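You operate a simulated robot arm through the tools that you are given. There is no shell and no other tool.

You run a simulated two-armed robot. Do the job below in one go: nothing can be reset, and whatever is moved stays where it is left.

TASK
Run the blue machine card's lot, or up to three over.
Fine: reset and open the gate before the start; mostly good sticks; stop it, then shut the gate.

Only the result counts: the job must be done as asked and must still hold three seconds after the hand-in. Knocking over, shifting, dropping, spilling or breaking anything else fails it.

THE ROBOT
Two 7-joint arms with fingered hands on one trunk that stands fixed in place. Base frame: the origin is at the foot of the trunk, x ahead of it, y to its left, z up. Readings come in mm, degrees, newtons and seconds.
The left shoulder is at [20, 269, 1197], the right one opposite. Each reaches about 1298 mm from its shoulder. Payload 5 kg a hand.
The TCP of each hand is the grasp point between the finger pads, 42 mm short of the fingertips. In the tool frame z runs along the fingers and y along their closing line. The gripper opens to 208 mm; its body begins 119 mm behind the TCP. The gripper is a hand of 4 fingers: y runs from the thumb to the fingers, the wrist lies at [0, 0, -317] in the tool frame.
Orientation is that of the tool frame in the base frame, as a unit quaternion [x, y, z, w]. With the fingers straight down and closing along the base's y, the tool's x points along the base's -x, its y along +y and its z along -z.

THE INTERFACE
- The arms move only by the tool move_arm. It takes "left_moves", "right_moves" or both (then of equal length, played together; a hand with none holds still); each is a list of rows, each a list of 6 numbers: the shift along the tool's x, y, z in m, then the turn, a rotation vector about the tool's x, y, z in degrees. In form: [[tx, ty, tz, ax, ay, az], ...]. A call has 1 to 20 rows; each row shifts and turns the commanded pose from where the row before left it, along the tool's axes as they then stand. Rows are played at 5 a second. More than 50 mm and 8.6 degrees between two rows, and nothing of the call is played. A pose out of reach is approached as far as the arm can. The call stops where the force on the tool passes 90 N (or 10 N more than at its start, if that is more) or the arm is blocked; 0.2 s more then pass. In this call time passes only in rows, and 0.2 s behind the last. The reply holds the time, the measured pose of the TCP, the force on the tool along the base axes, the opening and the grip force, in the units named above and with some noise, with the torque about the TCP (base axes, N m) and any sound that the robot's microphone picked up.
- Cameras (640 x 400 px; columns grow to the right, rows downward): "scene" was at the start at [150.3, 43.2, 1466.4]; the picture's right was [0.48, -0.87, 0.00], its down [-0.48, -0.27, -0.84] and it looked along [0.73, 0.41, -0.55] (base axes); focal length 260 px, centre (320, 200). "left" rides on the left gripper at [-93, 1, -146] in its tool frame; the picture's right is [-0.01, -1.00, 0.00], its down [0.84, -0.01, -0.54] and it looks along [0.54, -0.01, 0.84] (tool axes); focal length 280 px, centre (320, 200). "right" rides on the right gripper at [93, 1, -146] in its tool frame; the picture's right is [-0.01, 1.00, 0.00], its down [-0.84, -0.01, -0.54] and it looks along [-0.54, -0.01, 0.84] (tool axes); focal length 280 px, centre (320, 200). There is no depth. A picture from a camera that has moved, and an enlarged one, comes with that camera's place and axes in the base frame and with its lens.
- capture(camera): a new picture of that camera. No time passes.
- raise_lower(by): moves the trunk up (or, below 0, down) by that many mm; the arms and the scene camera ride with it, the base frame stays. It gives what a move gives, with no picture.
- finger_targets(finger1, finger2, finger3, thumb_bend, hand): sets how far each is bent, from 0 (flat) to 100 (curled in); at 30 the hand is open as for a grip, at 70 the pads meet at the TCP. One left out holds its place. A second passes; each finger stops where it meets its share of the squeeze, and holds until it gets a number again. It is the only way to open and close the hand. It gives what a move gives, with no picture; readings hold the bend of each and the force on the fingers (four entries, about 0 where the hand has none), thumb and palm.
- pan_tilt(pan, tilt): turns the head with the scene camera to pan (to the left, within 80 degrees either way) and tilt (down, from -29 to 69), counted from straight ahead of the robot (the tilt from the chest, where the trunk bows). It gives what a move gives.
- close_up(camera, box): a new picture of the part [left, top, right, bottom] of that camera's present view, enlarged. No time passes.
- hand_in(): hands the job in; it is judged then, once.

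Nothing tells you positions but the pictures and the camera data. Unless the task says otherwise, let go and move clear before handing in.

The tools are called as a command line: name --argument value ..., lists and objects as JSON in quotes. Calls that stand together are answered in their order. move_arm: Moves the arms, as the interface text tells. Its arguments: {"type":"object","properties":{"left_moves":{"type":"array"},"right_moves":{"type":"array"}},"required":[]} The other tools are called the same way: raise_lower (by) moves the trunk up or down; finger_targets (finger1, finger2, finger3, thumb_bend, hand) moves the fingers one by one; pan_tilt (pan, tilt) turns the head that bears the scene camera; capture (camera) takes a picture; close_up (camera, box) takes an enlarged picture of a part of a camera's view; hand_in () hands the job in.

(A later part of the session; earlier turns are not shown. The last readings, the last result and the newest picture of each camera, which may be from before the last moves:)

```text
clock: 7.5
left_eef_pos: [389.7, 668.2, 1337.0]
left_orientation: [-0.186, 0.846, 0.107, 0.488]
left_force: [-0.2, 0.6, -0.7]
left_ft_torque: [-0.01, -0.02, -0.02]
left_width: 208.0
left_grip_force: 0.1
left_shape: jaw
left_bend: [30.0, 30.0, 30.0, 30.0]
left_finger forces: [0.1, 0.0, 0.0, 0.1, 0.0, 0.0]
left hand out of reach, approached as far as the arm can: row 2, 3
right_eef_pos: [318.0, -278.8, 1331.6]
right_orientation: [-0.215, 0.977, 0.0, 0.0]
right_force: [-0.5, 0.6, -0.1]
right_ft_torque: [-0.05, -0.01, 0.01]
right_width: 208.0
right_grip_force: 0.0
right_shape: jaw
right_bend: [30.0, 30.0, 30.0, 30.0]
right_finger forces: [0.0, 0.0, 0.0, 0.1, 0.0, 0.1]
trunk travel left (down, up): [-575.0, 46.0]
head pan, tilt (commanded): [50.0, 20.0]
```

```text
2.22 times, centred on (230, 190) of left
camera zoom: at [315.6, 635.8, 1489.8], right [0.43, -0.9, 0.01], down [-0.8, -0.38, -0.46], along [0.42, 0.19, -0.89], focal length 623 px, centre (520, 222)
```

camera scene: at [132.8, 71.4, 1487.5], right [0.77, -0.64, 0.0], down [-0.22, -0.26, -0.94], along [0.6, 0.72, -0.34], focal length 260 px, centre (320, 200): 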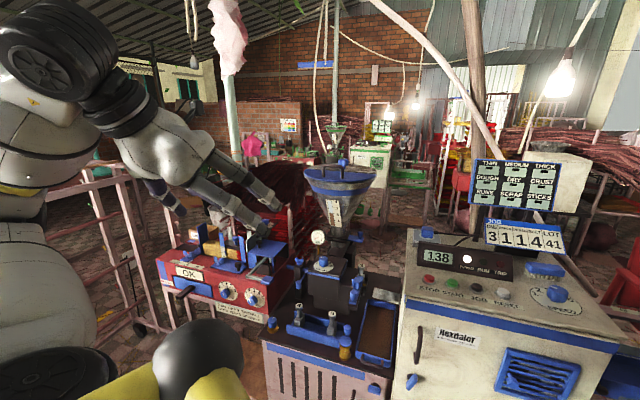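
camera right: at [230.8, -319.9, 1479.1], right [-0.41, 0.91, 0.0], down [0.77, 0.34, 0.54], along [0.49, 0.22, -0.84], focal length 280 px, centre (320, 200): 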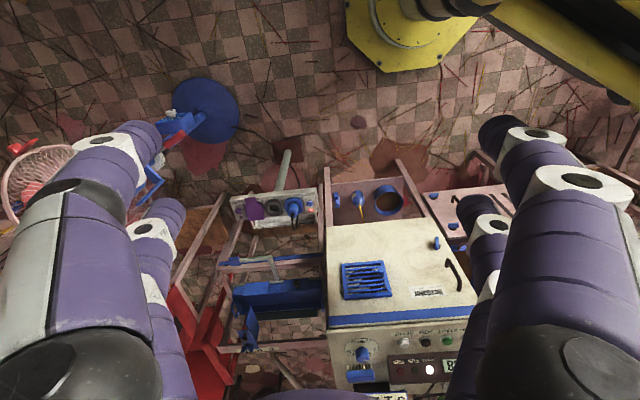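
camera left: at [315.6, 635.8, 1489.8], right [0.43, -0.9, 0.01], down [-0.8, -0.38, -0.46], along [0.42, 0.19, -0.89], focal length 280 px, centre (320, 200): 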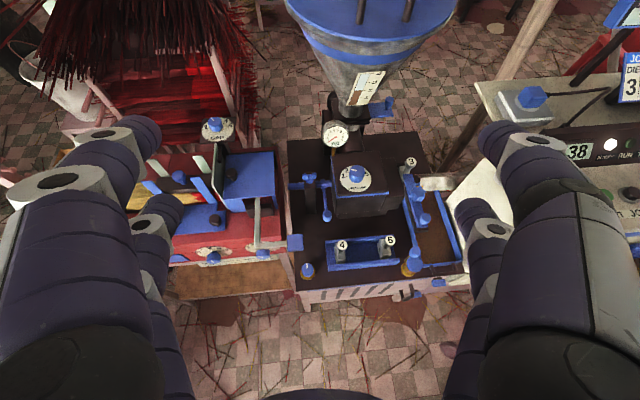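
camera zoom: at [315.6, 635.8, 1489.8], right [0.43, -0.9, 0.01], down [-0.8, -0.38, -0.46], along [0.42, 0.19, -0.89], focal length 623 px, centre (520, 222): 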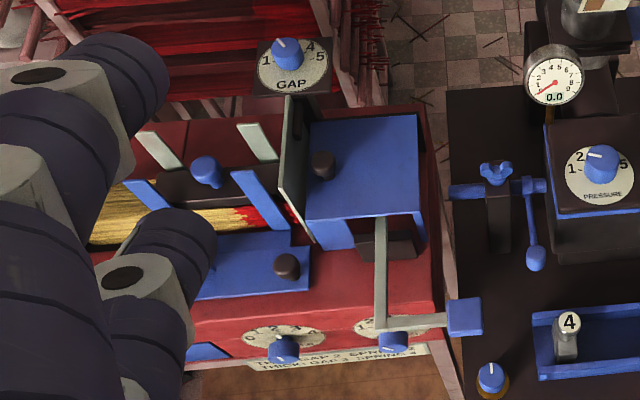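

Pressure looks already at 1 and die 3 is fitted. I need to see the lower slotted door (perhaps the belt) and speed knob, so I'll tuck the left hand back and look again, zooming in on the speed dial.

move_arm --left_moves '[[0.02, 0, -0.02, 0, 7.5, 0], [0.02, 0, -0.02, 0, 7.5, 0], [0.02, 0, -0.02, 0, 7.5, 0], [0, 0, 0, 0, 7.5, 0], [0, 0, 0, 0, 7.5, 0], [0, 0, 0, 0, 7.5, 0], [0, 0, 0, 0, 7.5, 0], [0, 0, 0, 0, 7.5, 0]]'

pan_tilt --pan 25 --tilt 35

capture --camera "scene"

close_up --camera "scene" --box '[400, 150, 500, 220]'

```text
clock: 9.3
left_eef_pos: [313.5, 634.3, 1324.7]
left_orientation: [-0.215, 0.977, 0.0, -0.001]
left_force: [0.5, -0.7, 0.1]
left_ft_torque: [-0.01, 0.04, -0.01]
left_width: 208.1
left_grip_force: 0.1
left_shape: jaw
left_bend: [30.0, 30.0, 30.0, 30.0]
left_finger forces: [0.0, 0.0, 0.0, 0.0, 0.0, 0.1]
right_eef_pos: [319.3, -280.0, 1330.8]
right_orientation: [-0.214, 0.977, 0.0, -0.001]
right_force: [0.1, 0.2, -0.3]
right_ft_torque: [0.03, 0.11, 0.01]
right_width: 207.7
right_grip_force: 0.0
right_shape: jaw
right_bend: [30.0, 30.0, 30.0, 30.0]
right_finger forces: [0.1, 0.1, 0.0, 0.0, 0.0, 0.1]
trunk travel left (down, up): [-575.0, 46.0]
head pan, tilt (commanded): [50.0, 20.0]
```

```text
clock: 10.2
left_eef_pos: [314.6, 633.5, 1324.9]
left_orientation: [-0.216, 0.976, 0.0, 0.001]
left_force: [0.7, 0.0, -1.3]
left_ft_torque: [0.01, -0.06, 0.0]
left_width: 207.8
left_grip_force: 0.0
left_shape: jaw
left_bend: [30.0, 30.0, 30.0, 30.0]
left_finger forces: [0.0, 0.0, 0.0, 0.0, 0.0, 0.0]
right_eef_pos: [318.2, -278.9, 1332.3]
right_orientation: [-0.215, 0.977, 0.0, 0.0]
right_force: [0.3, -0.2, 0.0]
right_ft_torque: [0.04, -0.05, 0.0]
right_width: 208.0
right_grip_force: 0.0
right_shape: jaw
right_bend: [30.0, 30.0, 30.0, 30.0]
right_finger forces: [0.0, 0.0, 0.0, 0.0, 0.0, 0.1]
trunk travel left (down, up): [-575.0, 46.0]
head pan, tilt (commanded): [25.0, 35.0]
```

```text
taken
camera scene: at [152.1, 37.3, 1463.8], right [0.42, -0.91, 0.0], down [-0.52, -0.24, -0.82], along [0.74, 0.35, -0.57], focal length 260 px, centre (320, 200)
```

scene: 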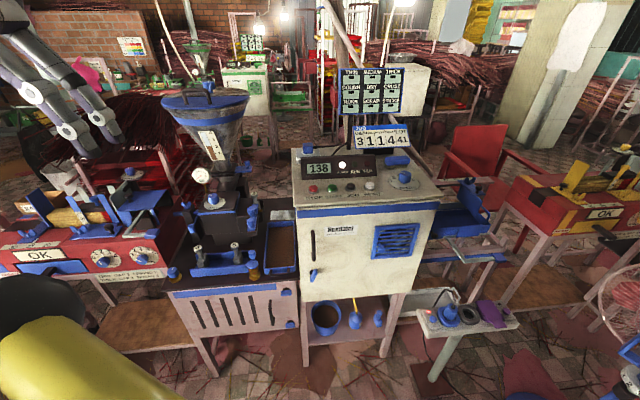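

```text
5.71 times, centred on (450, 185) of scene
camera zoom: at [152.1, 37.3, 1463.8], right [0.42, -0.91, 0.0], down [-0.52, -0.24, -0.82], along [0.74, 0.35, -0.57], focal length 1484 px, centre (-423, 286)
```

zoom: 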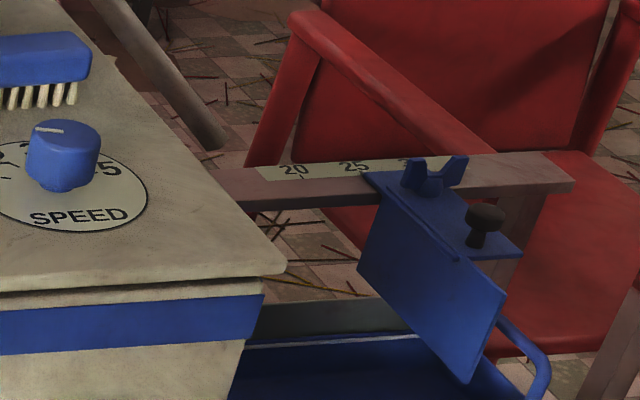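

close_up --camera "scene" --box '[380, 162, 430, 194]'

close_up --camera "scene" --box '[165, 280, 305, 350]'

close_up --camera "scene" --box '[160, 80, 260, 180]'

close_up --camera "scene" --box '[430, 200, 530, 280]'

```text
12.50 times, centred on (405, 178) of scene
camera zoom: at [152.1, 37.3, 1463.8], right [0.42, -0.91, 0.0], down [-0.52, -0.24, -0.82], along [0.74, 0.35, -0.57], focal length 3245 px, centre (-742, 475)
```

zoom: 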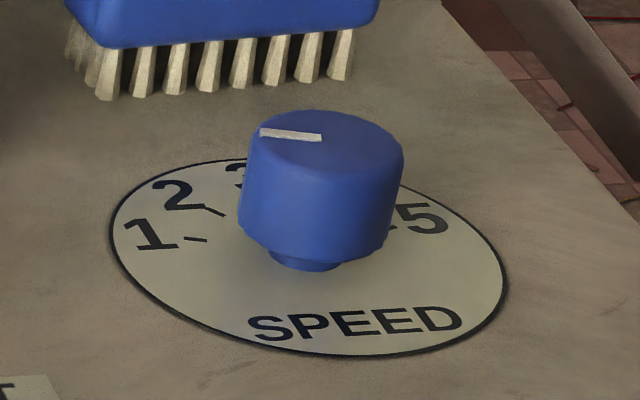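

```text
4.57 times, centred on (235, 315) of scene
camera zoom: at [152.1, 37.3, 1463.8], right [0.42, -0.91, 0.0], down [-0.52, -0.24, -0.82], along [0.74, 0.35, -0.57], focal length 1187 px, centre (709, -326)
```

zoom: 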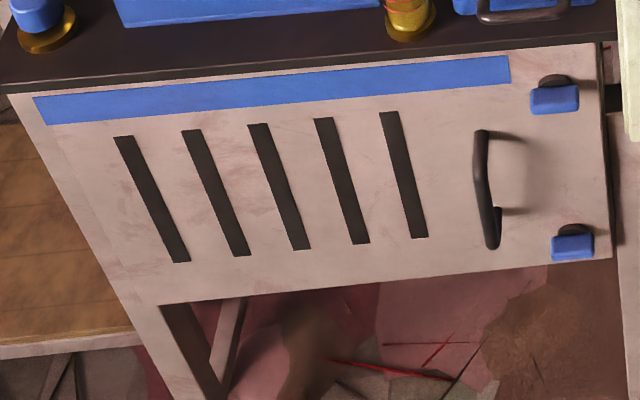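

```text
4.00 times, centred on (210, 130) of scene
camera zoom: at [152.1, 37.3, 1463.8], right [0.42, -0.91, 0.0], down [-0.52, -0.24, -0.82], along [0.74, 0.35, -0.57], focal length 1038 px, centre (760, 480)
```

zoom: 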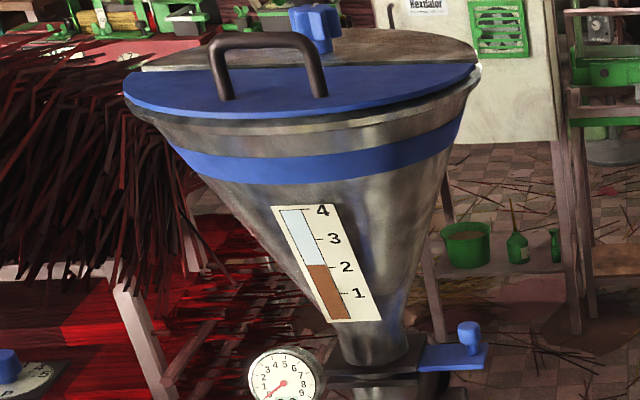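

```text
5.00 times, centred on (480, 240) of scene
camera zoom: at [152.1, 37.3, 1463.8], right [0.42, -0.91, 0.0], down [-0.52, -0.24, -0.82], along [0.74, 0.35, -0.57], focal length 1298 px, centre (-480, 0)
```

zoom: 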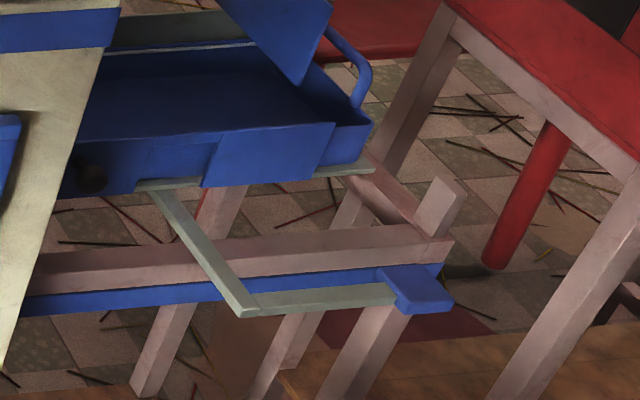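

Speed knob points at 1 as well. Now I'll look at the take-off side right of the cabinet with the right wrist camera.

close_up --camera "right" --box '[160, 180, 340, 360]'

move_arm --right_moves '[[-0.045, 0.0, 0.0, 0, 0, 0], [-0.045, 0.0, 0.0, 0, 0, 0], [-0.045, 0.0, 0.0, 0, 0, 0], [-0.045, 0.0, 0.0, 0, 0, 0], [-0.045, 0.0, 0.0, 0, 0, 0]]'

capture --camera "right"

```text
2.22 times, centred on (250, 270) of right
camera zoom: at [232.4, -318.5, 1479.0], right [-0.41, 0.91, 0.0], down [0.77, 0.34, 0.54], along [0.49, 0.22, -0.84], focal length 623 px, centre (476, 44)
```

zoom: 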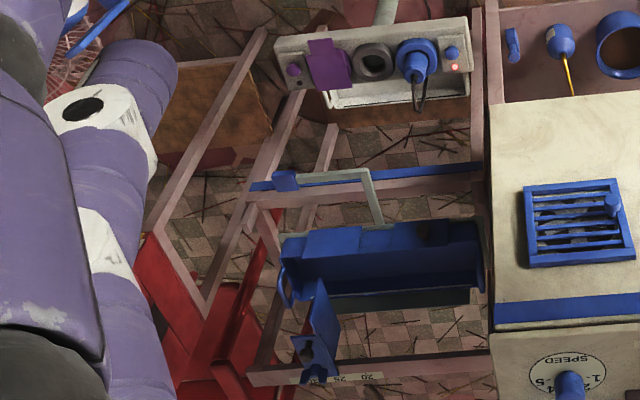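

```text
clock: 11.4
left_eef_pos: [314.3, 635.0, 1323.5]
left_orientation: [-0.214, 0.977, 0.0, -0.001]
left_force: [-0.1, 0.0, -0.7]
left_ft_torque: [-0.1, 0.15, -0.01]
left_width: 208.1
left_grip_force: 0.1
left_shape: jaw
left_bend: [30.0, 30.0, 30.0, 30.0]
left_finger forces: [0.0, 0.1, 0.0, 0.0, 0.0, 0.0]
right_eef_pos: [523.5, -185.5, 1330.9]
right_orientation: [-0.214, 0.977, 0.0, 0.0]
right_force: [0.2, 0.2, -0.2]
right_ft_torque: [-0.07, 0.12, 0.01]
right_width: 208.1
right_grip_force: 0.1
right_shape: jaw
right_bend: [30.0, 30.0, 30.0, 30.0]
right_finger forces: [0.0, 0.0, 0.1, 0.0, 0.1, 0.0]
trunk travel left (down, up): [-575.0, 46.0]
head pan, tilt (commanded): [25.0, 35.0]
```

```text
taken
camera right: at [438.1, -223.3, 1477.9], right [-0.41, 0.91, 0.0], down [0.77, 0.34, 0.54], along [0.49, 0.22, -0.84], focal length 280 px, centre (320, 200)
```

right: 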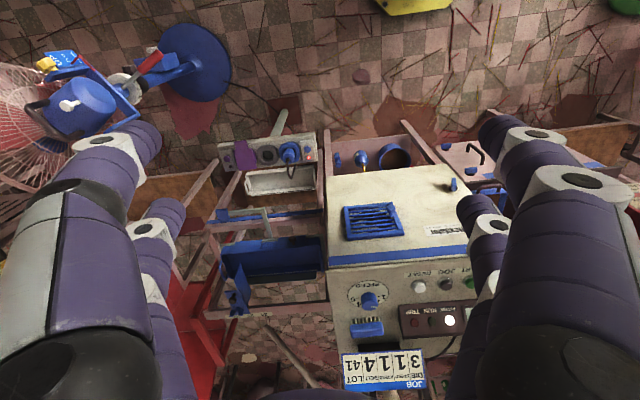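

No belt control visible on the right side. I'll pull the right hand back and lower the trunk so the head can look squarely at the lower slotted door and the cabinet sides.

move_arm --right_moves '[[0.045, 0.0, 0.0, 0, 0, 0], [0.045, 0.0, 0.0, 0, 0, 0], [0.045, 0.0, 0.0, 0, 0, 0], [0.045, 0.0, 0.0, 0, 0, 0], [0.045, 0.0, 0.0, 0, 0, 0]]' --left_moves '[[0.03, 0.0, 0.0, 0, 0, 0], [0.03, 0.0, 0.0, 0, 0, 0], [0.03, 0.0, 0.0, 0, 0, 0], [0.0, 0.0, 0.0, 0, 0, 0], [0.0, 0.0, 0.0, 0, 0, 0]]'

raise_lower --by -300

pan_tilt --pan 40 --tilt 25

capture --camera "scene"

```text
clock: 12.6
left_eef_pos: [230.1, 594.3, 1327.7]
left_orientation: [-0.216, 0.976, 0.0, 0.002]
left_force: [-2.2, -1.0, 0.4]
left_ft_torque: [0.16, -0.25, 0.0]
left_width: 207.9
left_grip_force: 0.0
left_shape: jaw
left_bend: [30.0, 30.0, 30.0, 30.0]
left_finger forces: [0.0, 0.1, 0.1, 0.1, 0.0, 0.0]
right_eef_pos: [316.5, -282.1, 1332.7]
right_orientation: [-0.215, 0.977, 0.0, 0.001]
right_force: [-0.9, -0.4, -0.6]
right_ft_torque: [0.1, -0.17, -0.03]
right_width: 207.8
right_grip_force: 0.1
right_shape: jaw
right_bend: [30.0, 30.0, 30.0, 30.0]
right_finger forces: [0.0, 0.0, 0.1, 0.0, 0.0, 0.1]
trunk travel left (down, up): [-575.0, 46.0]
head pan, tilt (commanded): [25.0, 35.0]
```

```text
clock: 15.6
left_eef_pos: [231.6, 594.8, 1025.4]
left_orientation: [-0.216, 0.977, 0.0, 0.001]
left_force: [1.2, 0.2, 0.5]
left_ft_torque: [0.01, -0.03, -0.01]
left_width: 208.1
left_grip_force: 0.0
left_shape: jaw
left_bend: [30.0, 30.0, 30.0, 30.0]
left_finger forces: [0.0, 0.1, 0.0, 0.1, 0.1, 0.1]
right_eef_pos: [317.6, -282.0, 1032.6]
right_orientation: [-0.214, 0.977, 0.0, 0.0]
right_force: [-0.6, 0.1, -0.5]
right_ft_torque: [0.02, 0.01, -0.01]
right_width: 208.0
right_grip_force: 0.0
right_shape: jaw
right_bend: [30.0, 30.0, 30.0, 30.0]
right_finger forces: [0.1, 0.0, 0.0, 0.0, 0.0, 0.0]
trunk travel left (down, up): [-275.0, 346.0]
head pan, tilt (commanded): [25.0, 35.0]
```

```text
clock: 16.4
left_eef_pos: [231.7, 596.3, 1025.1]
left_orientation: [-0.216, 0.976, 0.001, 0.0]
left_force: [0.2, -1.1, 0.1]
left_ft_torque: [-0.02, -0.01, 0.01]
left_width: 208.1
left_grip_force: 0.0
left_shape: jaw
left_bend: [30.0, 30.0, 30.0, 30.0]
left_finger forces: [0.1, 0.0, 0.1, 0.0, 0.1, 0.0]
right_eef_pos: [319.2, -280.3, 1032.0]
right_orientation: [-0.215, 0.977, 0.0, 0.0]
right_force: [-0.3, 0.7, -0.6]
right_ft_torque: [0.0, -0.01, 0.02]
right_width: 208.2
right_grip_force: 0.1
right_shape: jaw
right_bend: [30.0, 30.0, 30.0, 30.0]
right_finger forces: [0.1, 0.0, 0.0, 0.1, 0.0, 0.0]
trunk travel left (down, up): [-275.0, 346.0]
head pan, tilt (commanded): [40.0, 25.0]
```

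```text
taken
camera scene: at [187.1, 59.3, 1171.6], right [0.64, -0.77, 0.0], down [-0.32, -0.27, -0.91], along [0.69, 0.58, -0.42], focal length 260 px, centre (320, 200)
```

scene: 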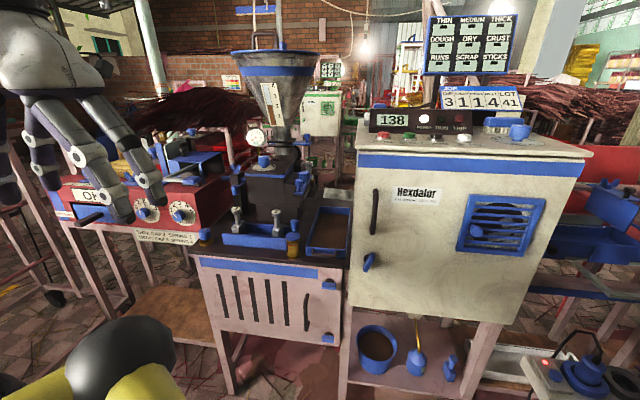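

close_up --camera "scene" --box '[190, 240, 350, 360]'

close_up --camera "scene" --box '[190, 110, 350, 260]'

close_up --camera "scene" --box '[500, 170, 640, 330]'

close_up --camera "scene" --box '[100, 150, 230, 260]'

close_up --camera "scene" --box '[340, 300, 500, 400]'

close_up --camera "scene" --box '[450, 190, 560, 260]'

```text
3.33 times, centred on (270, 300) of scene
camera zoom: at [187.1, 59.3, 1171.6], right [0.64, -0.77, 0.0], down [-0.32, -0.27, -0.91], along [0.69, 0.58, -0.42], focal length 865 px, centre (487, -133)
```

zoom: 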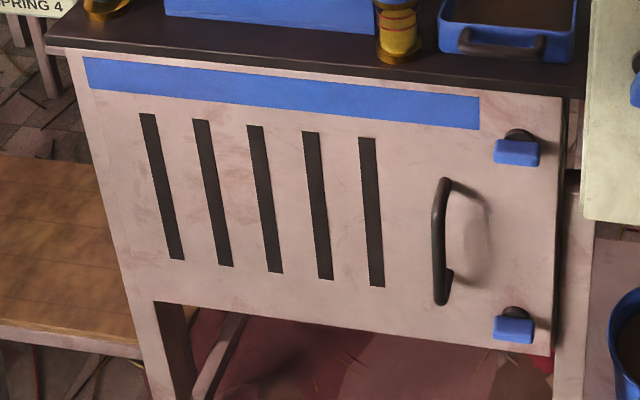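

```text
2.67 times, centred on (270, 185) of scene
camera zoom: at [187.1, 59.3, 1171.6], right [0.64, -0.77, 0.0], down [-0.32, -0.27, -0.91], along [0.69, 0.58, -0.42], focal length 692 px, centre (453, 240)
```

zoom: 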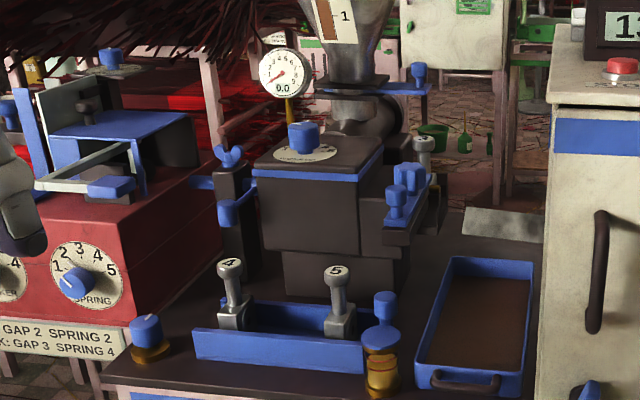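

```text
2.50 times, centred on (570, 250) of scene
camera zoom: at [187.1, 59.3, 1171.6], right [0.64, -0.77, 0.0], down [-0.32, -0.27, -0.91], along [0.69, 0.58, -0.42], focal length 649 px, centre (-305, 75)
```

zoom: 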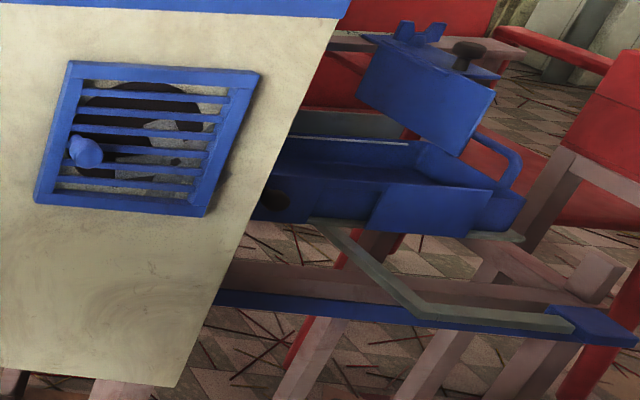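

```text
3.64 times, centred on (165, 205) of scene
camera zoom: at [187.1, 59.3, 1171.6], right [0.64, -0.77, 0.0], down [-0.32, -0.27, -0.91], along [0.69, 0.58, -0.42], focal length 944 px, centre (884, 182)
```

zoom: 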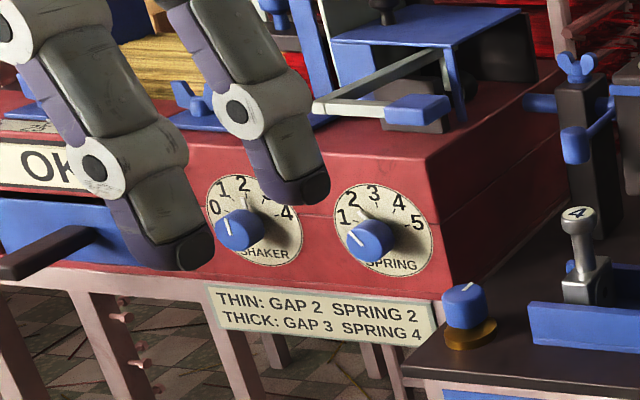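

```text
4.00 times, centred on (420, 350) of scene
camera zoom: at [187.1, 59.3, 1171.6], right [0.64, -0.77, 0.0], down [-0.32, -0.27, -0.91], along [0.69, 0.58, -0.42], focal length 1038 px, centre (-80, -400)
```

zoom: 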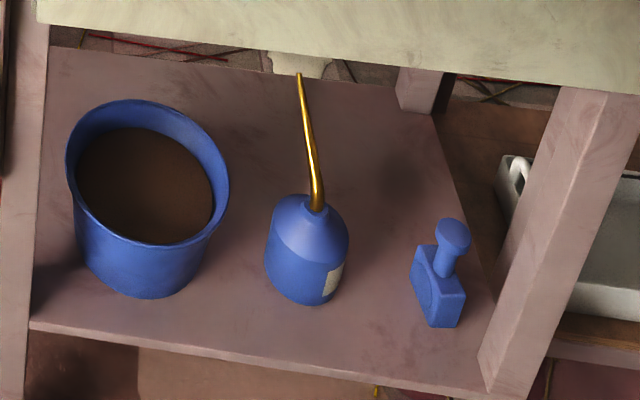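

```text
5.71 times, centred on (505, 225) of scene
camera zoom: at [187.1, 59.3, 1171.6], right [0.64, -0.77, 0.0], down [-0.32, -0.27, -0.91], along [0.69, 0.58, -0.42], focal length 1484 px, centre (-737, 57)
```

zoom: 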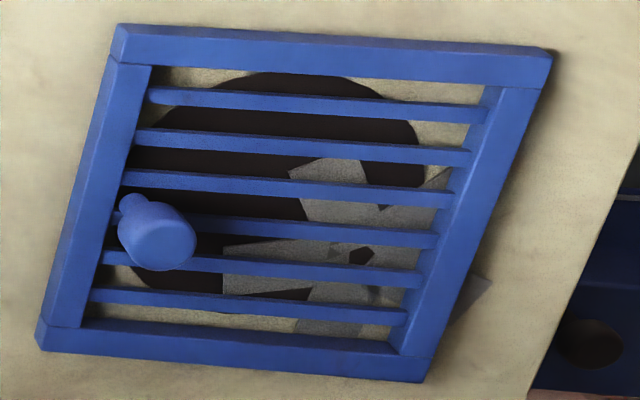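

All visible settings (die 3, speed 1, pressure 1) match the card; the hopper slide gate knob is at about (879, 703, 985), just right of the hopper throat. I'll raise the trunk back and shape the right hand into a single pointing finger to see its geometry.

raise_lower --by 300

finger_targets --hand "right" --finger1 100 --finger2 65 --finger3 100 --thumb_bend 100

capture --camera "right"

pan_tilt --pan -30 --tilt 20

capture --camera "scene"

```text
clock: 19.4
left_eef_pos: [231.0, 595.7, 1325.0]
left_orientation: [-0.216, 0.976, 0.0, 0.0]
left_force: [-0.4, 0.3, -0.8]
left_ft_torque: [0.0, 0.01, 0.01]
left_width: 207.8
left_grip_force: 0.1
left_shape: jaw
left_bend: [30.0, 30.0, 30.0, 30.0]
left_finger forces: [0.0, 0.1, 0.1, 0.0, 0.1, 0.1]
right_eef_pos: [317.8, -280.3, 1331.5]
right_orientation: [-0.215, 0.977, 0.0, 0.0]
right_force: [0.1, 0.4, 0.2]
right_ft_torque: [-0.03, 0.03, -0.03]
right_width: 208.1
right_grip_force: 0.0
right_shape: jaw
right_bend: [30.0, 30.0, 30.0, 30.0]
right_finger forces: [0.0, 0.0, 0.0, 0.0, 0.0, 0.1]
trunk travel left (down, up): [-575.0, 46.0]
head pan, tilt (commanded): [40.0, 25.0]
```

```text
clock: 20.4
left_eef_pos: [232.2, 596.1, 1324.5]
left_orientation: [-0.217, 0.976, 0.001, 0.0]
left_force: [-0.1, 0.6, -1.3]
left_ft_torque: [0.0, 0.04, -0.03]
left_width: 207.9
left_grip_force: 0.2
left_shape: jaw
left_bend: [30.0, 30.0, 30.0, 30.0]
left_finger forces: [0.1, 0.0, 0.0, 0.1, 0.1, 0.1]
right_eef_pos: [318.5, -281.4, 1331.7]
right_orientation: [-0.215, 0.977, 0.001, 0.0]
right_force: [-1.4, -0.1, 0.8]
right_ft_torque: [0.01, 0.03, 0.02]
right_width: 4.4
right_grip_force: 0.0
right_shape: fingers
right_bend: [100.0, 65.0, 100.0, 93.0]
right_finger forces: [0.0, 0.0, 0.0, 0.0, 0.0, 0.1]
trunk travel left (down, up): [-575.0, 46.0]
head pan, tilt (commanded): [40.0, 25.0]
```

```text
taken
camera right: at [232.1, -319.9, 1478.5], right [-0.41, 0.91, 0.0], down [0.77, 0.34, 0.54], along [0.49, 0.22, -0.84], focal length 280 px, centre (320, 200)
```

right: 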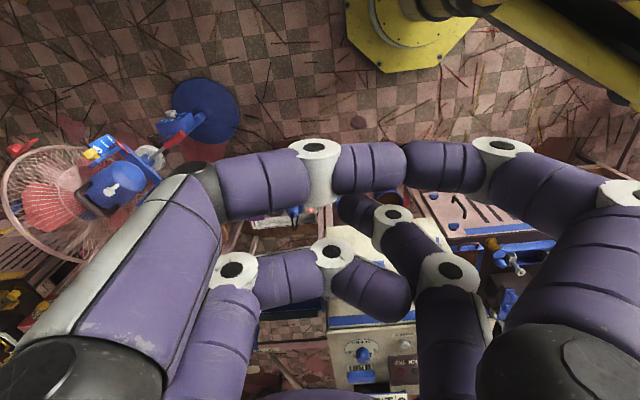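

```text
clock: 21.8
left_eef_pos: [231.1, 595.3, 1324.7]
left_orientation: [-0.216, 0.976, 0.001, 0.0]
left_force: [0.3, -0.6, -0.2]
left_ft_torque: [-0.01, -0.01, -0.01]
left_width: 207.8
left_grip_force: 0.1
left_shape: jaw
left_bend: [30.0, 30.0, 30.0, 30.0]
left_finger forces: [0.1, 0.0, 0.0, 0.0, 0.0, 0.0]
right_eef_pos: [319.1, -280.1, 1332.5]
right_orientation: [-0.215, 0.977, 0.001, -0.001]
right_force: [0.1, 1.1, -0.5]
right_ft_torque: [-0.01, -0.02, -0.02]
right_width: 4.6
right_grip_force: 0.1
right_shape: fingers
right_bend: [100.0, 65.0, 100.0, 93.0]
right_finger forces: [0.0, 0.1, 0.0, 0.0, 0.1, 0.0]
trunk travel left (down, up): [-575.0, 46.0]
head pan, tilt (commanded): [-30.0, 20.0]
```

```text
taken
camera scene: at [153.3, -46.4, 1487.6], right [-0.5, -0.87, 0.0], down [-0.3, 0.17, -0.94], along [0.81, -0.47, -0.34], focal length 260 px, centre (320, 200)
```

scene: 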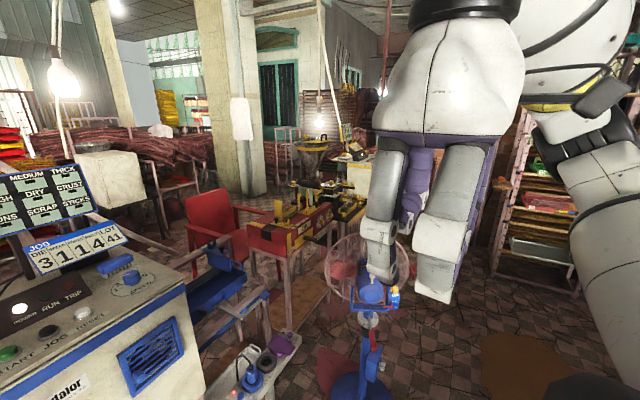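

The hand has two digits on each side. I'll find which digit is which by flexing them singly.

finger_targets --hand "right" --finger1 30 --finger2 70 --finger3 30 --thumb_bend 30

capture --camera "right"

finger_targets --hand "right" --finger1 70 --finger2 30 --finger3 30 --thumb_bend 30

capture --camera "right"

finger_targets --hand "right" --finger1 30 --finger2 30 --finger3 70 --thumb_bend 30

capture --camera "right"

finger_targets --hand "right" --finger1 100 --finger2 0 --finger3 100 --thumb_bend 70

capture --camera "right"

```text
clock: 22.8
left_eef_pos: [230.8, 595.2, 1323.5]
left_orientation: [-0.215, 0.977, 0.0, 0.0]
left_force: [-0.7, -0.3, -0.7]
left_ft_torque: [-0.01, -0.04, 0.03]
left_width: 208.1
left_grip_force: 0.0
left_shape: jaw
left_bend: [30.0, 30.0, 30.0, 30.0]
left_finger forces: [0.0, 0.0, 0.0, 0.0, 0.0, 0.1]
right_eef_pos: [317.8, -280.6, 1332.7]
right_orientation: [-0.214, 0.977, 0.0, 0.0]
right_force: [0.5, 0.4, -0.2]
right_ft_torque: [-0.01, -0.03, -0.01]
right_width: 218.3
right_grip_force: 0.0
right_shape: fingers
right_bend: [30.0, 70.0, 30.0, 30.0]
right_finger forces: [0.0, 0.0, 0.0, 0.0, 0.0, 0.0]
trunk travel left (down, up): [-575.0, 46.0]
head pan, tilt (commanded): [-30.0, 20.0]
```

```text
taken
camera right: at [232.1, -319.9, 1478.5], right [-0.41, 0.91, 0.0], down [0.77, 0.34, 0.54], along [0.49, 0.22, -0.84], focal length 280 px, centre (320, 200)
```

right: 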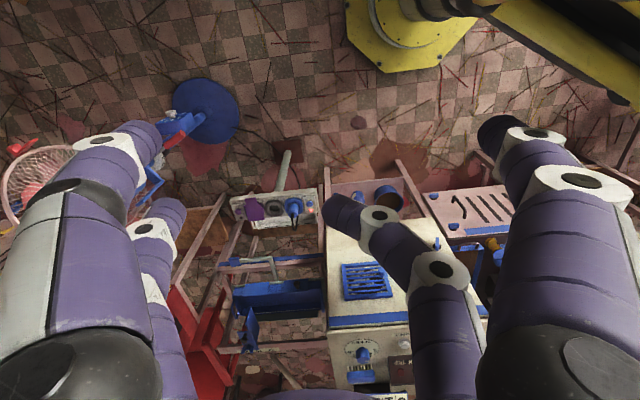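

```text
clock: 23.8
left_eef_pos: [232.1, 595.1, 1324.2]
left_orientation: [-0.215, 0.977, 0.001, 0.001]
left_force: [-0.3, 0.1, -0.1]
left_ft_torque: [-0.02, -0.01, -0.04]
left_width: 207.7
left_grip_force: 0.1
left_shape: jaw
left_bend: [30.0, 30.0, 30.0, 30.0]
left_finger forces: [0.0, 0.1, 0.0, 0.0, 0.0, 0.0]
right_eef_pos: [317.6, -280.9, 1331.9]
right_orientation: [-0.215, 0.977, 0.0, 0.001]
right_force: [0.2, -0.4, 0.3]
right_ft_torque: [0.01, 0.04, 0.01]
right_width: 114.8
right_grip_force: 0.2
right_shape: fingers
right_bend: [70.0, 30.0, 30.0, 30.0]
right_finger forces: [0.0, 0.1, 0.0, 0.0, 0.0, 0.0]
trunk travel left (down, up): [-575.0, 46.0]
head pan, tilt (commanded): [-30.0, 20.0]
```

```text
taken
camera right: at [232.1, -319.9, 1478.5], right [-0.41, 0.91, 0.0], down [0.77, 0.34, 0.54], along [0.49, 0.22, -0.84], focal length 280 px, centre (320, 200)
```

right: 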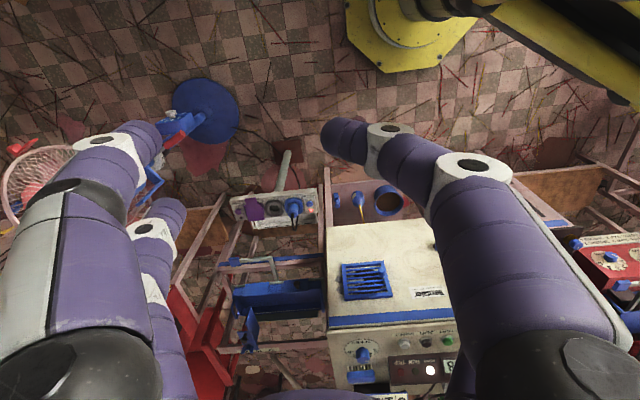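

```text
clock: 24.8
left_eef_pos: [231.8, 596.8, 1323.8]
left_orientation: [-0.215, 0.977, 0.001, 0.0]
left_force: [0.3, -0.2, -0.5]
left_ft_torque: [0.02, 0.03, 0.0]
left_width: 208.1
left_grip_force: 0.1
left_shape: jaw
left_bend: [30.0, 30.0, 30.0, 30.0]
left_finger forces: [0.1, 0.0, 0.0, 0.1, 0.0, 0.1]
right_eef_pos: [318.4, -281.5, 1332.2]
right_orientation: [-0.215, 0.977, 0.0, 0.0]
right_force: [-0.3, 0.3, -0.2]
right_ft_torque: [0.0, 0.01, -0.01]
right_width: 218.1
right_grip_force: 0.1
right_shape: fingers
right_bend: [30.0, 30.0, 70.0, 30.0]
right_finger forces: [0.0, 0.0, 0.0, 0.1, 0.0, 0.1]
trunk travel left (down, up): [-575.0, 46.0]
head pan, tilt (commanded): [-30.0, 20.0]
```

```text
taken
camera right: at [232.1, -319.9, 1478.5], right [-0.41, 0.91, 0.0], down [0.77, 0.34, 0.54], along [0.49, 0.22, -0.84], focal length 280 px, centre (320, 200)
```

right: 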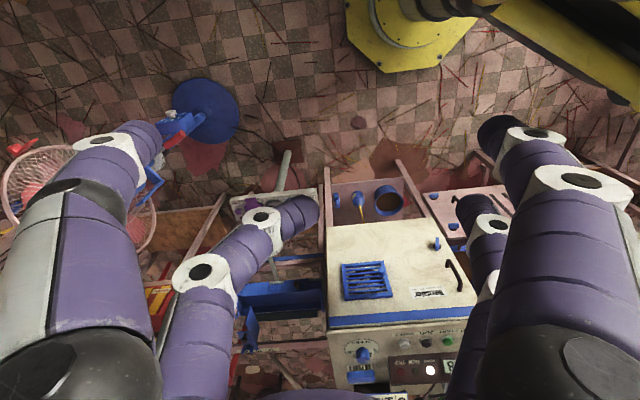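

```text
clock: 25.8
left_eef_pos: [231.3, 596.1, 1324.0]
left_orientation: [-0.215, 0.977, 0.0, 0.0]
left_force: [0.6, 0.0, 0.5]
left_ft_torque: [0.03, 0.02, -0.05]
left_width: 207.9
left_grip_force: 0.2
left_shape: jaw
left_bend: [30.0, 30.0, 30.0, 30.0]
left_finger forces: [0.0, 0.0, 0.1, 0.1, 0.0, 0.1]
right_eef_pos: [319.4, -280.6, 1332.4]
right_orientation: [-0.214, 0.977, 0.0, 0.0]
right_force: [0.2, 0.1, 1.4]
right_ft_torque: [0.0, 0.01, 0.03]
right_width: 6.1
right_grip_force: 0.0
right_shape: fingers
right_bend: [73.0, 0.0, 100.0, 69.0]
right_finger forces: [0.1, 0.1, 0.1, 0.0, 0.1, 0.0]
trunk travel left (down, up): [-575.0, 46.0]
head pan, tilt (commanded): [-30.0, 20.0]
```

```text
taken
camera right: at [232.2, -320.0, 1478.5], right [-0.41, 0.91, 0.0], down [0.77, 0.34, 0.54], along [0.49, 0.22, -0.84], focal length 280 px, centre (320, 200)
```

right: 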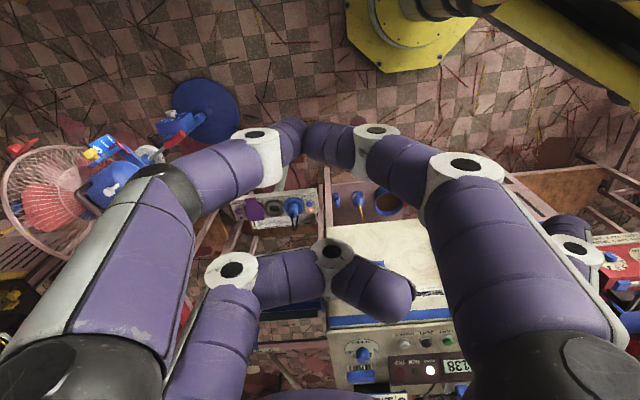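

Digit map of the right hand: finger1 back-left, finger2 forward-left, finger3 forward-right, thumb back-right. I'll make finger2 the pointer with the others curled and view it from the head.

finger_targets --hand "right" --finger1 100 --finger2 35 --finger3 100 --thumb_bend 100

pan_tilt --pan -50 --tilt 25

capture --camera "scene"

capture --camera "right"

```text
clock: 26.8
left_eef_pos: [231.3, 596.7, 1325.3]
left_orientation: [-0.215, 0.977, -0.001, 0.0]
left_force: [-0.3, 0.5, -0.2]
left_ft_torque: [0.02, 0.0, 0.0]
left_width: 207.8
left_grip_force: 0.1
left_shape: jaw
left_bend: [30.0, 30.0, 30.0, 30.0]
left_finger forces: [0.1, 0.0, 0.1, 0.0, 0.0, 0.1]
right_eef_pos: [318.3, -281.1, 1332.7]
right_orientation: [-0.215, 0.977, 0.0, 0.0]
right_force: [0.1, 0.2, 0.0]
right_ft_torque: [0.01, -0.02, 0.01]
right_width: 4.3
right_grip_force: 0.0
right_shape: fingers
right_bend: [100.0, 35.0, 100.0, 92.0]
right_finger forces: [0.0, 0.0, 0.1, 0.0, 0.0, 0.1]
trunk travel left (down, up): [-575.0, 46.0]
head pan, tilt (commanded): [-30.0, 20.0]
```

```text
clock: 27.6
left_eef_pos: [232.0, 595.5, 1325.1]
left_orientation: [-0.215, 0.977, 0.0, 0.0]
left_force: [0.1, 0.1, -0.6]
left_ft_torque: [0.0, 0.02, 0.0]
left_width: 207.8
left_grip_force: 0.1
left_shape: jaw
left_bend: [30.0, 30.0, 30.0, 30.0]
left_finger forces: [0.0, 0.0, 0.0, 0.0, 0.0, 0.1]
right_eef_pos: [318.1, -281.6, 1331.6]
right_orientation: [-0.216, 0.976, 0.0, 0.0]
right_force: [0.5, 0.9, 0.0]
right_ft_torque: [-0.02, -0.03, -0.01]
right_width: 4.5
right_grip_force: 0.0
right_shape: fingers
right_bend: [100.0, 35.0, 100.0, 92.0]
right_finger forces: [0.1, 0.0, 0.0, 0.0, 0.0, 0.1]
trunk travel left (down, up): [-575.0, 46.0]
head pan, tilt (commanded): [-50.0, 25.0]
```

```text
taken
camera scene: at [131.8, -70.4, 1479.5], right [-0.77, -0.64, 0.0], down [-0.27, 0.32, -0.91], along [0.58, -0.69, -0.42], focal length 260 px, centre (320, 200)
```

scene: 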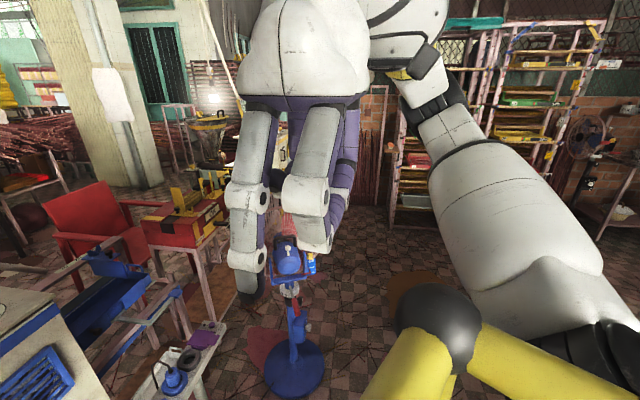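

```text
taken
camera right: at [232.1, -319.9, 1478.5], right [-0.41, 0.91, 0.0], down [0.77, 0.34, 0.54], along [0.49, 0.22, -0.84], focal length 280 px, centre (320, 200)
```

right: 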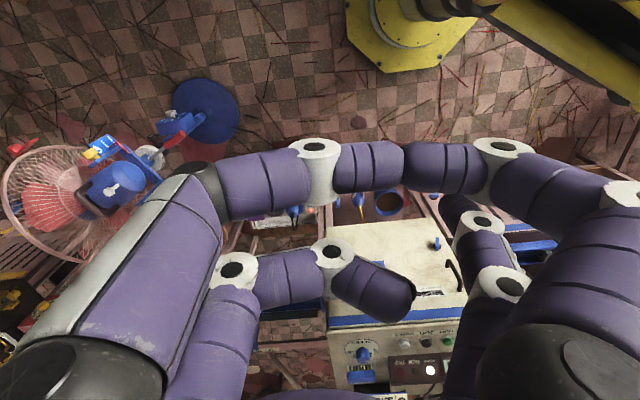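

Finger2's tip sits at about tool (-35, 111, 44) with the curled digits about 50 mm higher, so it works as a poker. I'll yaw the right hand so its bulk trails behind the fingertip toward the robot, away from the display and knob.

move_arm --right_moves '[[0, 0, 0, 0, 0, 8], [0, 0, 0, 0, 0, 8], [0, 0, 0, 0, 0, 8], [0, 0, 0, 0, 0, 8], [0, 0, 0, 0, 0, 8], [0, 0, 0, 0, 0, 8], [0, 0, 0, 0, 0, 8], [0, 0, 0, 0, 0, 8]]'

capture --camera "right"

capture --camera "scene"

```text
clock: 29.4
left_eef_pos: [229.8, 596.8, 1325.0]
left_orientation: [-0.215, 0.977, 0.0, 0.001]
left_force: [-2.2, 1.2, -0.3]
left_ft_torque: [-0.17, -0.26, -0.02]
left_width: 207.9
left_grip_force: 0.1
left_shape: jaw
left_bend: [30.0, 30.0, 30.0, 30.0]
left_finger forces: [0.1, 0.0, 0.0, 0.1, 0.0, 0.0]
right_eef_pos: [467.4, -298.2, 1344.1]
right_orientation: [0.325, 0.946, -0.003, -0.007]
right_force: [-1.5, 0.1, 1.4]
right_ft_torque: [-0.08, -0.24, 0.03]
right_width: 4.1
right_grip_force: 0.1
right_shape: fingers
right_bend: [100.0, 35.0, 100.0, 92.0]
right_finger forces: [0.1, 0.0, 0.1, 0.0, 0.0, 0.0]
right hand out of reach, approached as far as the arm can: row 6, 7, 8
trunk travel left (down, up): [-575.0, 46.0]
head pan, tilt (commanded): [-50.0, 25.0]
```

```text
taken
camera right: at [395.0, -240.7, 1492.2], right [0.63, 0.78, -0.01], down [0.67, -0.53, 0.53], along [0.41, -0.34, -0.85], focal length 280 px, centre (320, 200)
```

right: 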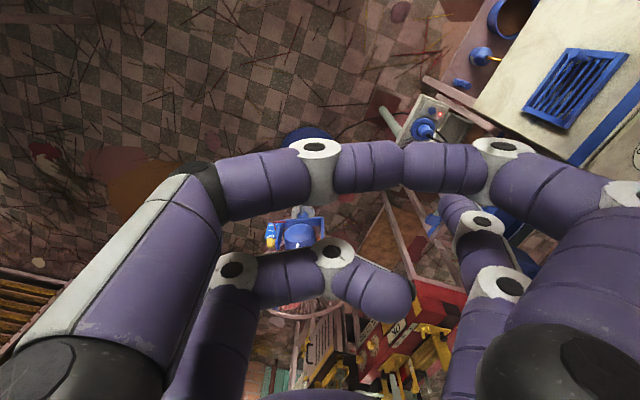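

```text
taken
camera scene: at [129.4, -69.2, 1479.8], right [-0.77, -0.64, 0.0], down [-0.27, 0.32, -0.91], along [0.58, -0.69, -0.42], focal length 260 px, centre (320, 200)
```

scene: 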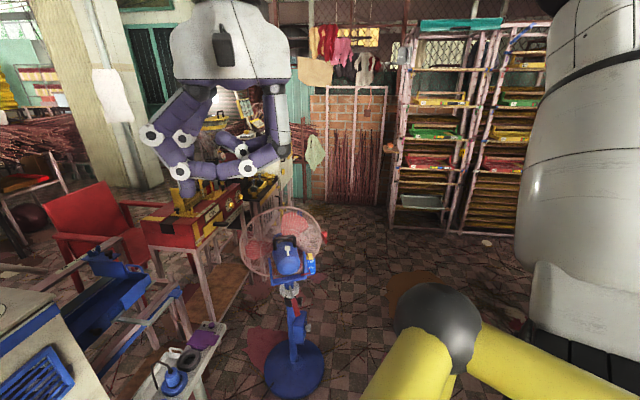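

The yaw was reached once the hand moved outward. Now I'll bring it to above RESET (TCP about (713, 116, 1200)), keeping high.

move_arm --right_moves '[[0.0051, 0.0399, 0.012, 0, 0, 0], [0.0051, 0.0399, 0.012, 0, 0, 0], [0.0051, 0.0399, 0.012, 0, 0, 0], [0.0051, 0.0399, 0.012, 0, 0, 0], [0.0051, 0.0399, 0.012, 0, 0, 0], [0.0051, 0.0399, 0.012, 0, 0, 0], [0.0051, 0.0399, 0.012, 0, 0, 0], [0.0051, 0.0399, 0.012, 0, 0, 0], [0.0051, 0.0399, 0.012, 0, 0, 0], [0.0051, 0.0399, 0.012, 0, 0, 0]]'

pan_tilt --pan 28 --tilt 35

capture --camera "right"

capture --camera "scene"

```text
clock: 31.6
left_eef_pos: [232.3, 595.7, 1323.5]
left_orientation: [-0.216, 0.976, -0.001, -0.001]
left_force: [0.0, 0.8, -1.3]
left_ft_torque: [-0.14, 0.12, 0.01]
left_width: 208.0
left_grip_force: 0.1
left_shape: jaw
left_bend: [30.0, 30.0, 30.0, 30.0]
left_finger forces: [0.0, 0.0, 0.0, 0.0, 0.0, 0.0]
right_eef_pos: [680.5, 43.0, 1220.9]
right_orientation: [0.335, 0.942, -0.002, -0.001]
right_force: [0.8, 0.1, 0.3]
right_ft_torque: [-0.11, 0.05, -0.03]
right_width: 4.0
right_grip_force: 0.0
right_shape: fingers
right_bend: [100.0, 35.0, 100.0, 92.0]
right_finger forces: [0.0, 0.0, 0.1, 0.0, 0.1, 0.1]
trunk travel left (down, up): [-575.0, 46.0]
head pan, tilt (commanded): [-50.0, 25.0]
```

```text
clock: 33.1
left_eef_pos: [231.0, 596.4, 1323.7]
left_orientation: [-0.216, 0.976, 0.001, 0.0]
left_force: [-0.6, 0.1, 0.1]
left_ft_torque: [-0.02, 0.02, 0.0]
left_width: 207.8
left_grip_force: 0.1
left_shape: jaw
left_bend: [30.0, 30.0, 30.0, 30.0]
left_finger forces: [0.1, 0.0, 0.1, 0.0, 0.0, 0.0]
right_eef_pos: [678.4, 40.4, 1222.6]
right_orientation: [0.335, 0.942, 0.001, 0.0]
right_force: [-0.1, 0.1, -0.4]
right_ft_torque: [0.02, 0.02, 0.03]
right_width: 4.4
right_grip_force: 0.0
right_shape: fingers
right_bend: [100.0, 35.0, 100.0, 92.0]
right_finger forces: [0.0, 0.0, 0.0, 0.0, 0.1, 0.0]
trunk travel left (down, up): [-575.0, 46.0]
head pan, tilt (commanded): [28.0, 35.0]
```

```text
taken
camera right: at [606.3, 99.9, 1369.2], right [0.64, 0.77, 0.0], down [0.65, -0.54, 0.54], along [0.41, -0.35, -0.84], focal length 280 px, centre (320, 200)
```

right: 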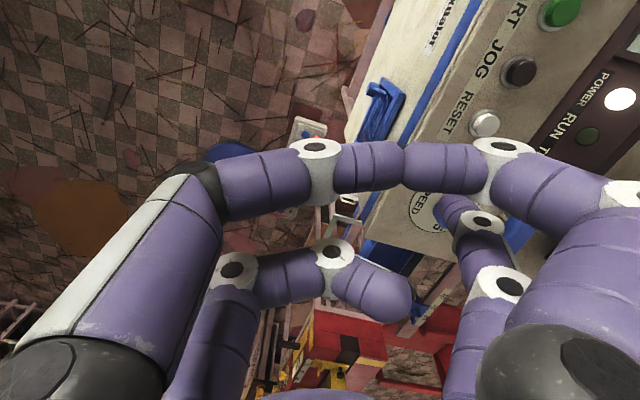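

```text
taken
camera scene: at [150.4, 41.3, 1463.8], right [0.47, -0.88, 0.0], down [-0.51, -0.27, -0.82], along [0.72, 0.38, -0.57], focal length 260 px, centre (320, 200)
```

scene: 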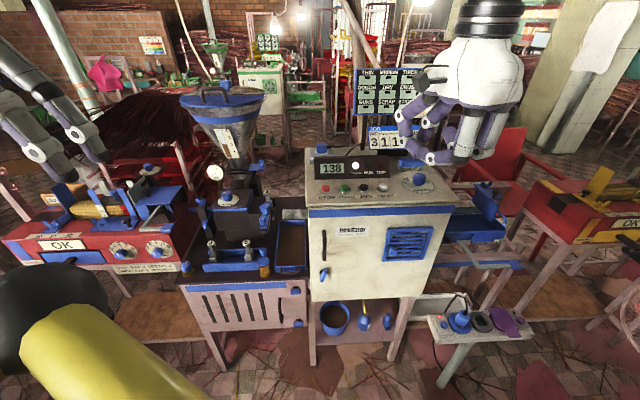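

close_up --camera "scene" --box '[360, 60, 540, 200]'

close_up --camera "right" --box '[360, 80, 560, 260]'

```text
2.86 times, centred on (450, 130) of scene
camera zoom: at [150.4, 41.3, 1463.8], right [0.47, -0.88, 0.0], down [-0.51, -0.27, -0.82], along [0.72, 0.38, -0.57], focal length 742 px, centre (-51, 400)
```

zoom: 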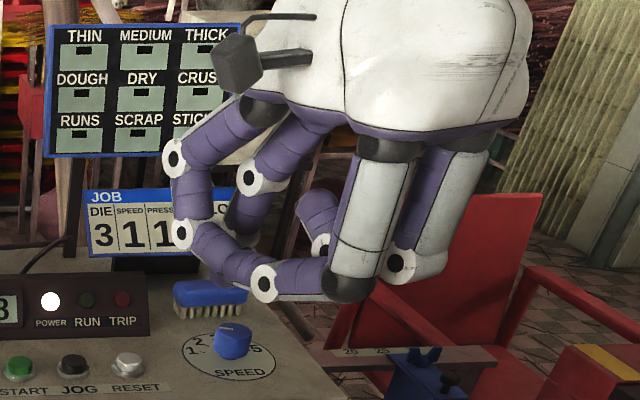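

```text
2.22 times, centred on (460, 170) of right
camera zoom: at [606.3, 99.9, 1369.2], right [0.64, 0.77, 0.0], down [0.65, -0.54, 0.54], along [0.41, -0.35, -0.84], focal length 623 px, centre (9, 267)
```

zoom: 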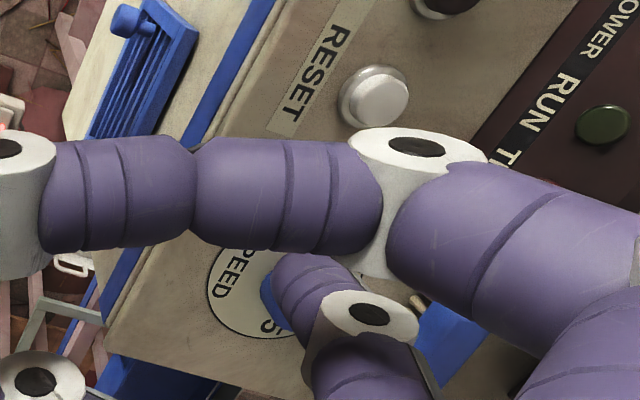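

Fingertip geometry agrees with the wrist view: RESET's top is near (806, 181, 1048). I'll shift over it and lower part way.

move_arm --right_moves '[[0.0063, 0.0198, 0.015, 0, 0, 0], [0.0063, 0.0198, 0.015, 0, 0, 0], [0.0063, 0.0198, 0.015, 0, 0, 0], [0.0062, 0.0196, 0.015, 0, 0, 0]]'

close_up --camera "right" --box '[360, 80, 560, 260]'

close_up --camera "scene" --box '[320, 100, 480, 220]'

```text
clock: 34.3
left_eef_pos: [230.4, 595.8, 1324.7]
left_orientation: [-0.215, 0.977, 0.0, 0.0]
left_force: [-0.3, 0.6, 0.3]
left_ft_torque: [-0.07, 0.02, -0.03]
left_width: 208.0
left_grip_force: 0.0
left_shape: jaw
left_bend: [30.0, 30.0, 30.0, 30.0]
left_finger forces: [0.0, 0.0, 0.0, 0.0, 0.1, 0.1]
right_eef_pos: [722.0, 103.0, 1202.2]
right_orientation: [0.345, 0.938, 0.023, 0.007]
right_force: [-0.3, 0.8, 0.3]
right_ft_torque: [-0.06, 0.0, -0.01]
right_width: 3.9
right_grip_force: 0.0
right_shape: fingers
right_bend: [100.0, 35.0, 100.0, 92.0]
right_finger forces: [0.0, 0.0, 0.0, 0.1, 0.1, 0.0]
trunk travel left (down, up): [-575.0, 46.0]
head pan, tilt (commanded): [28.0, 35.0]
stopped in row 4 (right hand): the arm was blocked; the commanded pose is now the measured one
```

```text
2.22 times, centred on (460, 170) of right
camera zoom: at [646.7, 158.9, 1347.9], right [0.66, 0.75, 0.05], down [0.62, -0.58, 0.54], along [0.43, -0.32, -0.84], focal length 623 px, centre (9, 267)
```

zoom: 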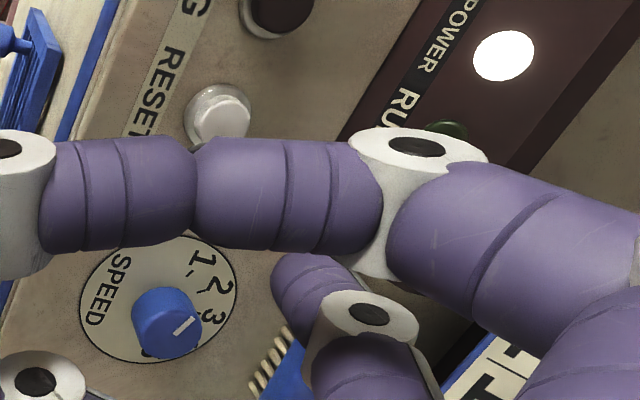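

```text
3.33 times, centred on (400, 160) of scene
camera zoom: at [150.7, 42.2, 1463.6], right [0.47, -0.88, 0.0], down [-0.51, -0.27, -0.82], along [0.72, 0.38, -0.57], focal length 865 px, centre (53, 333)
```

zoom: 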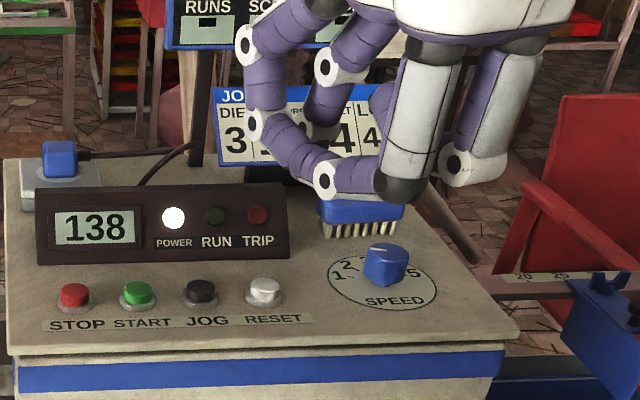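

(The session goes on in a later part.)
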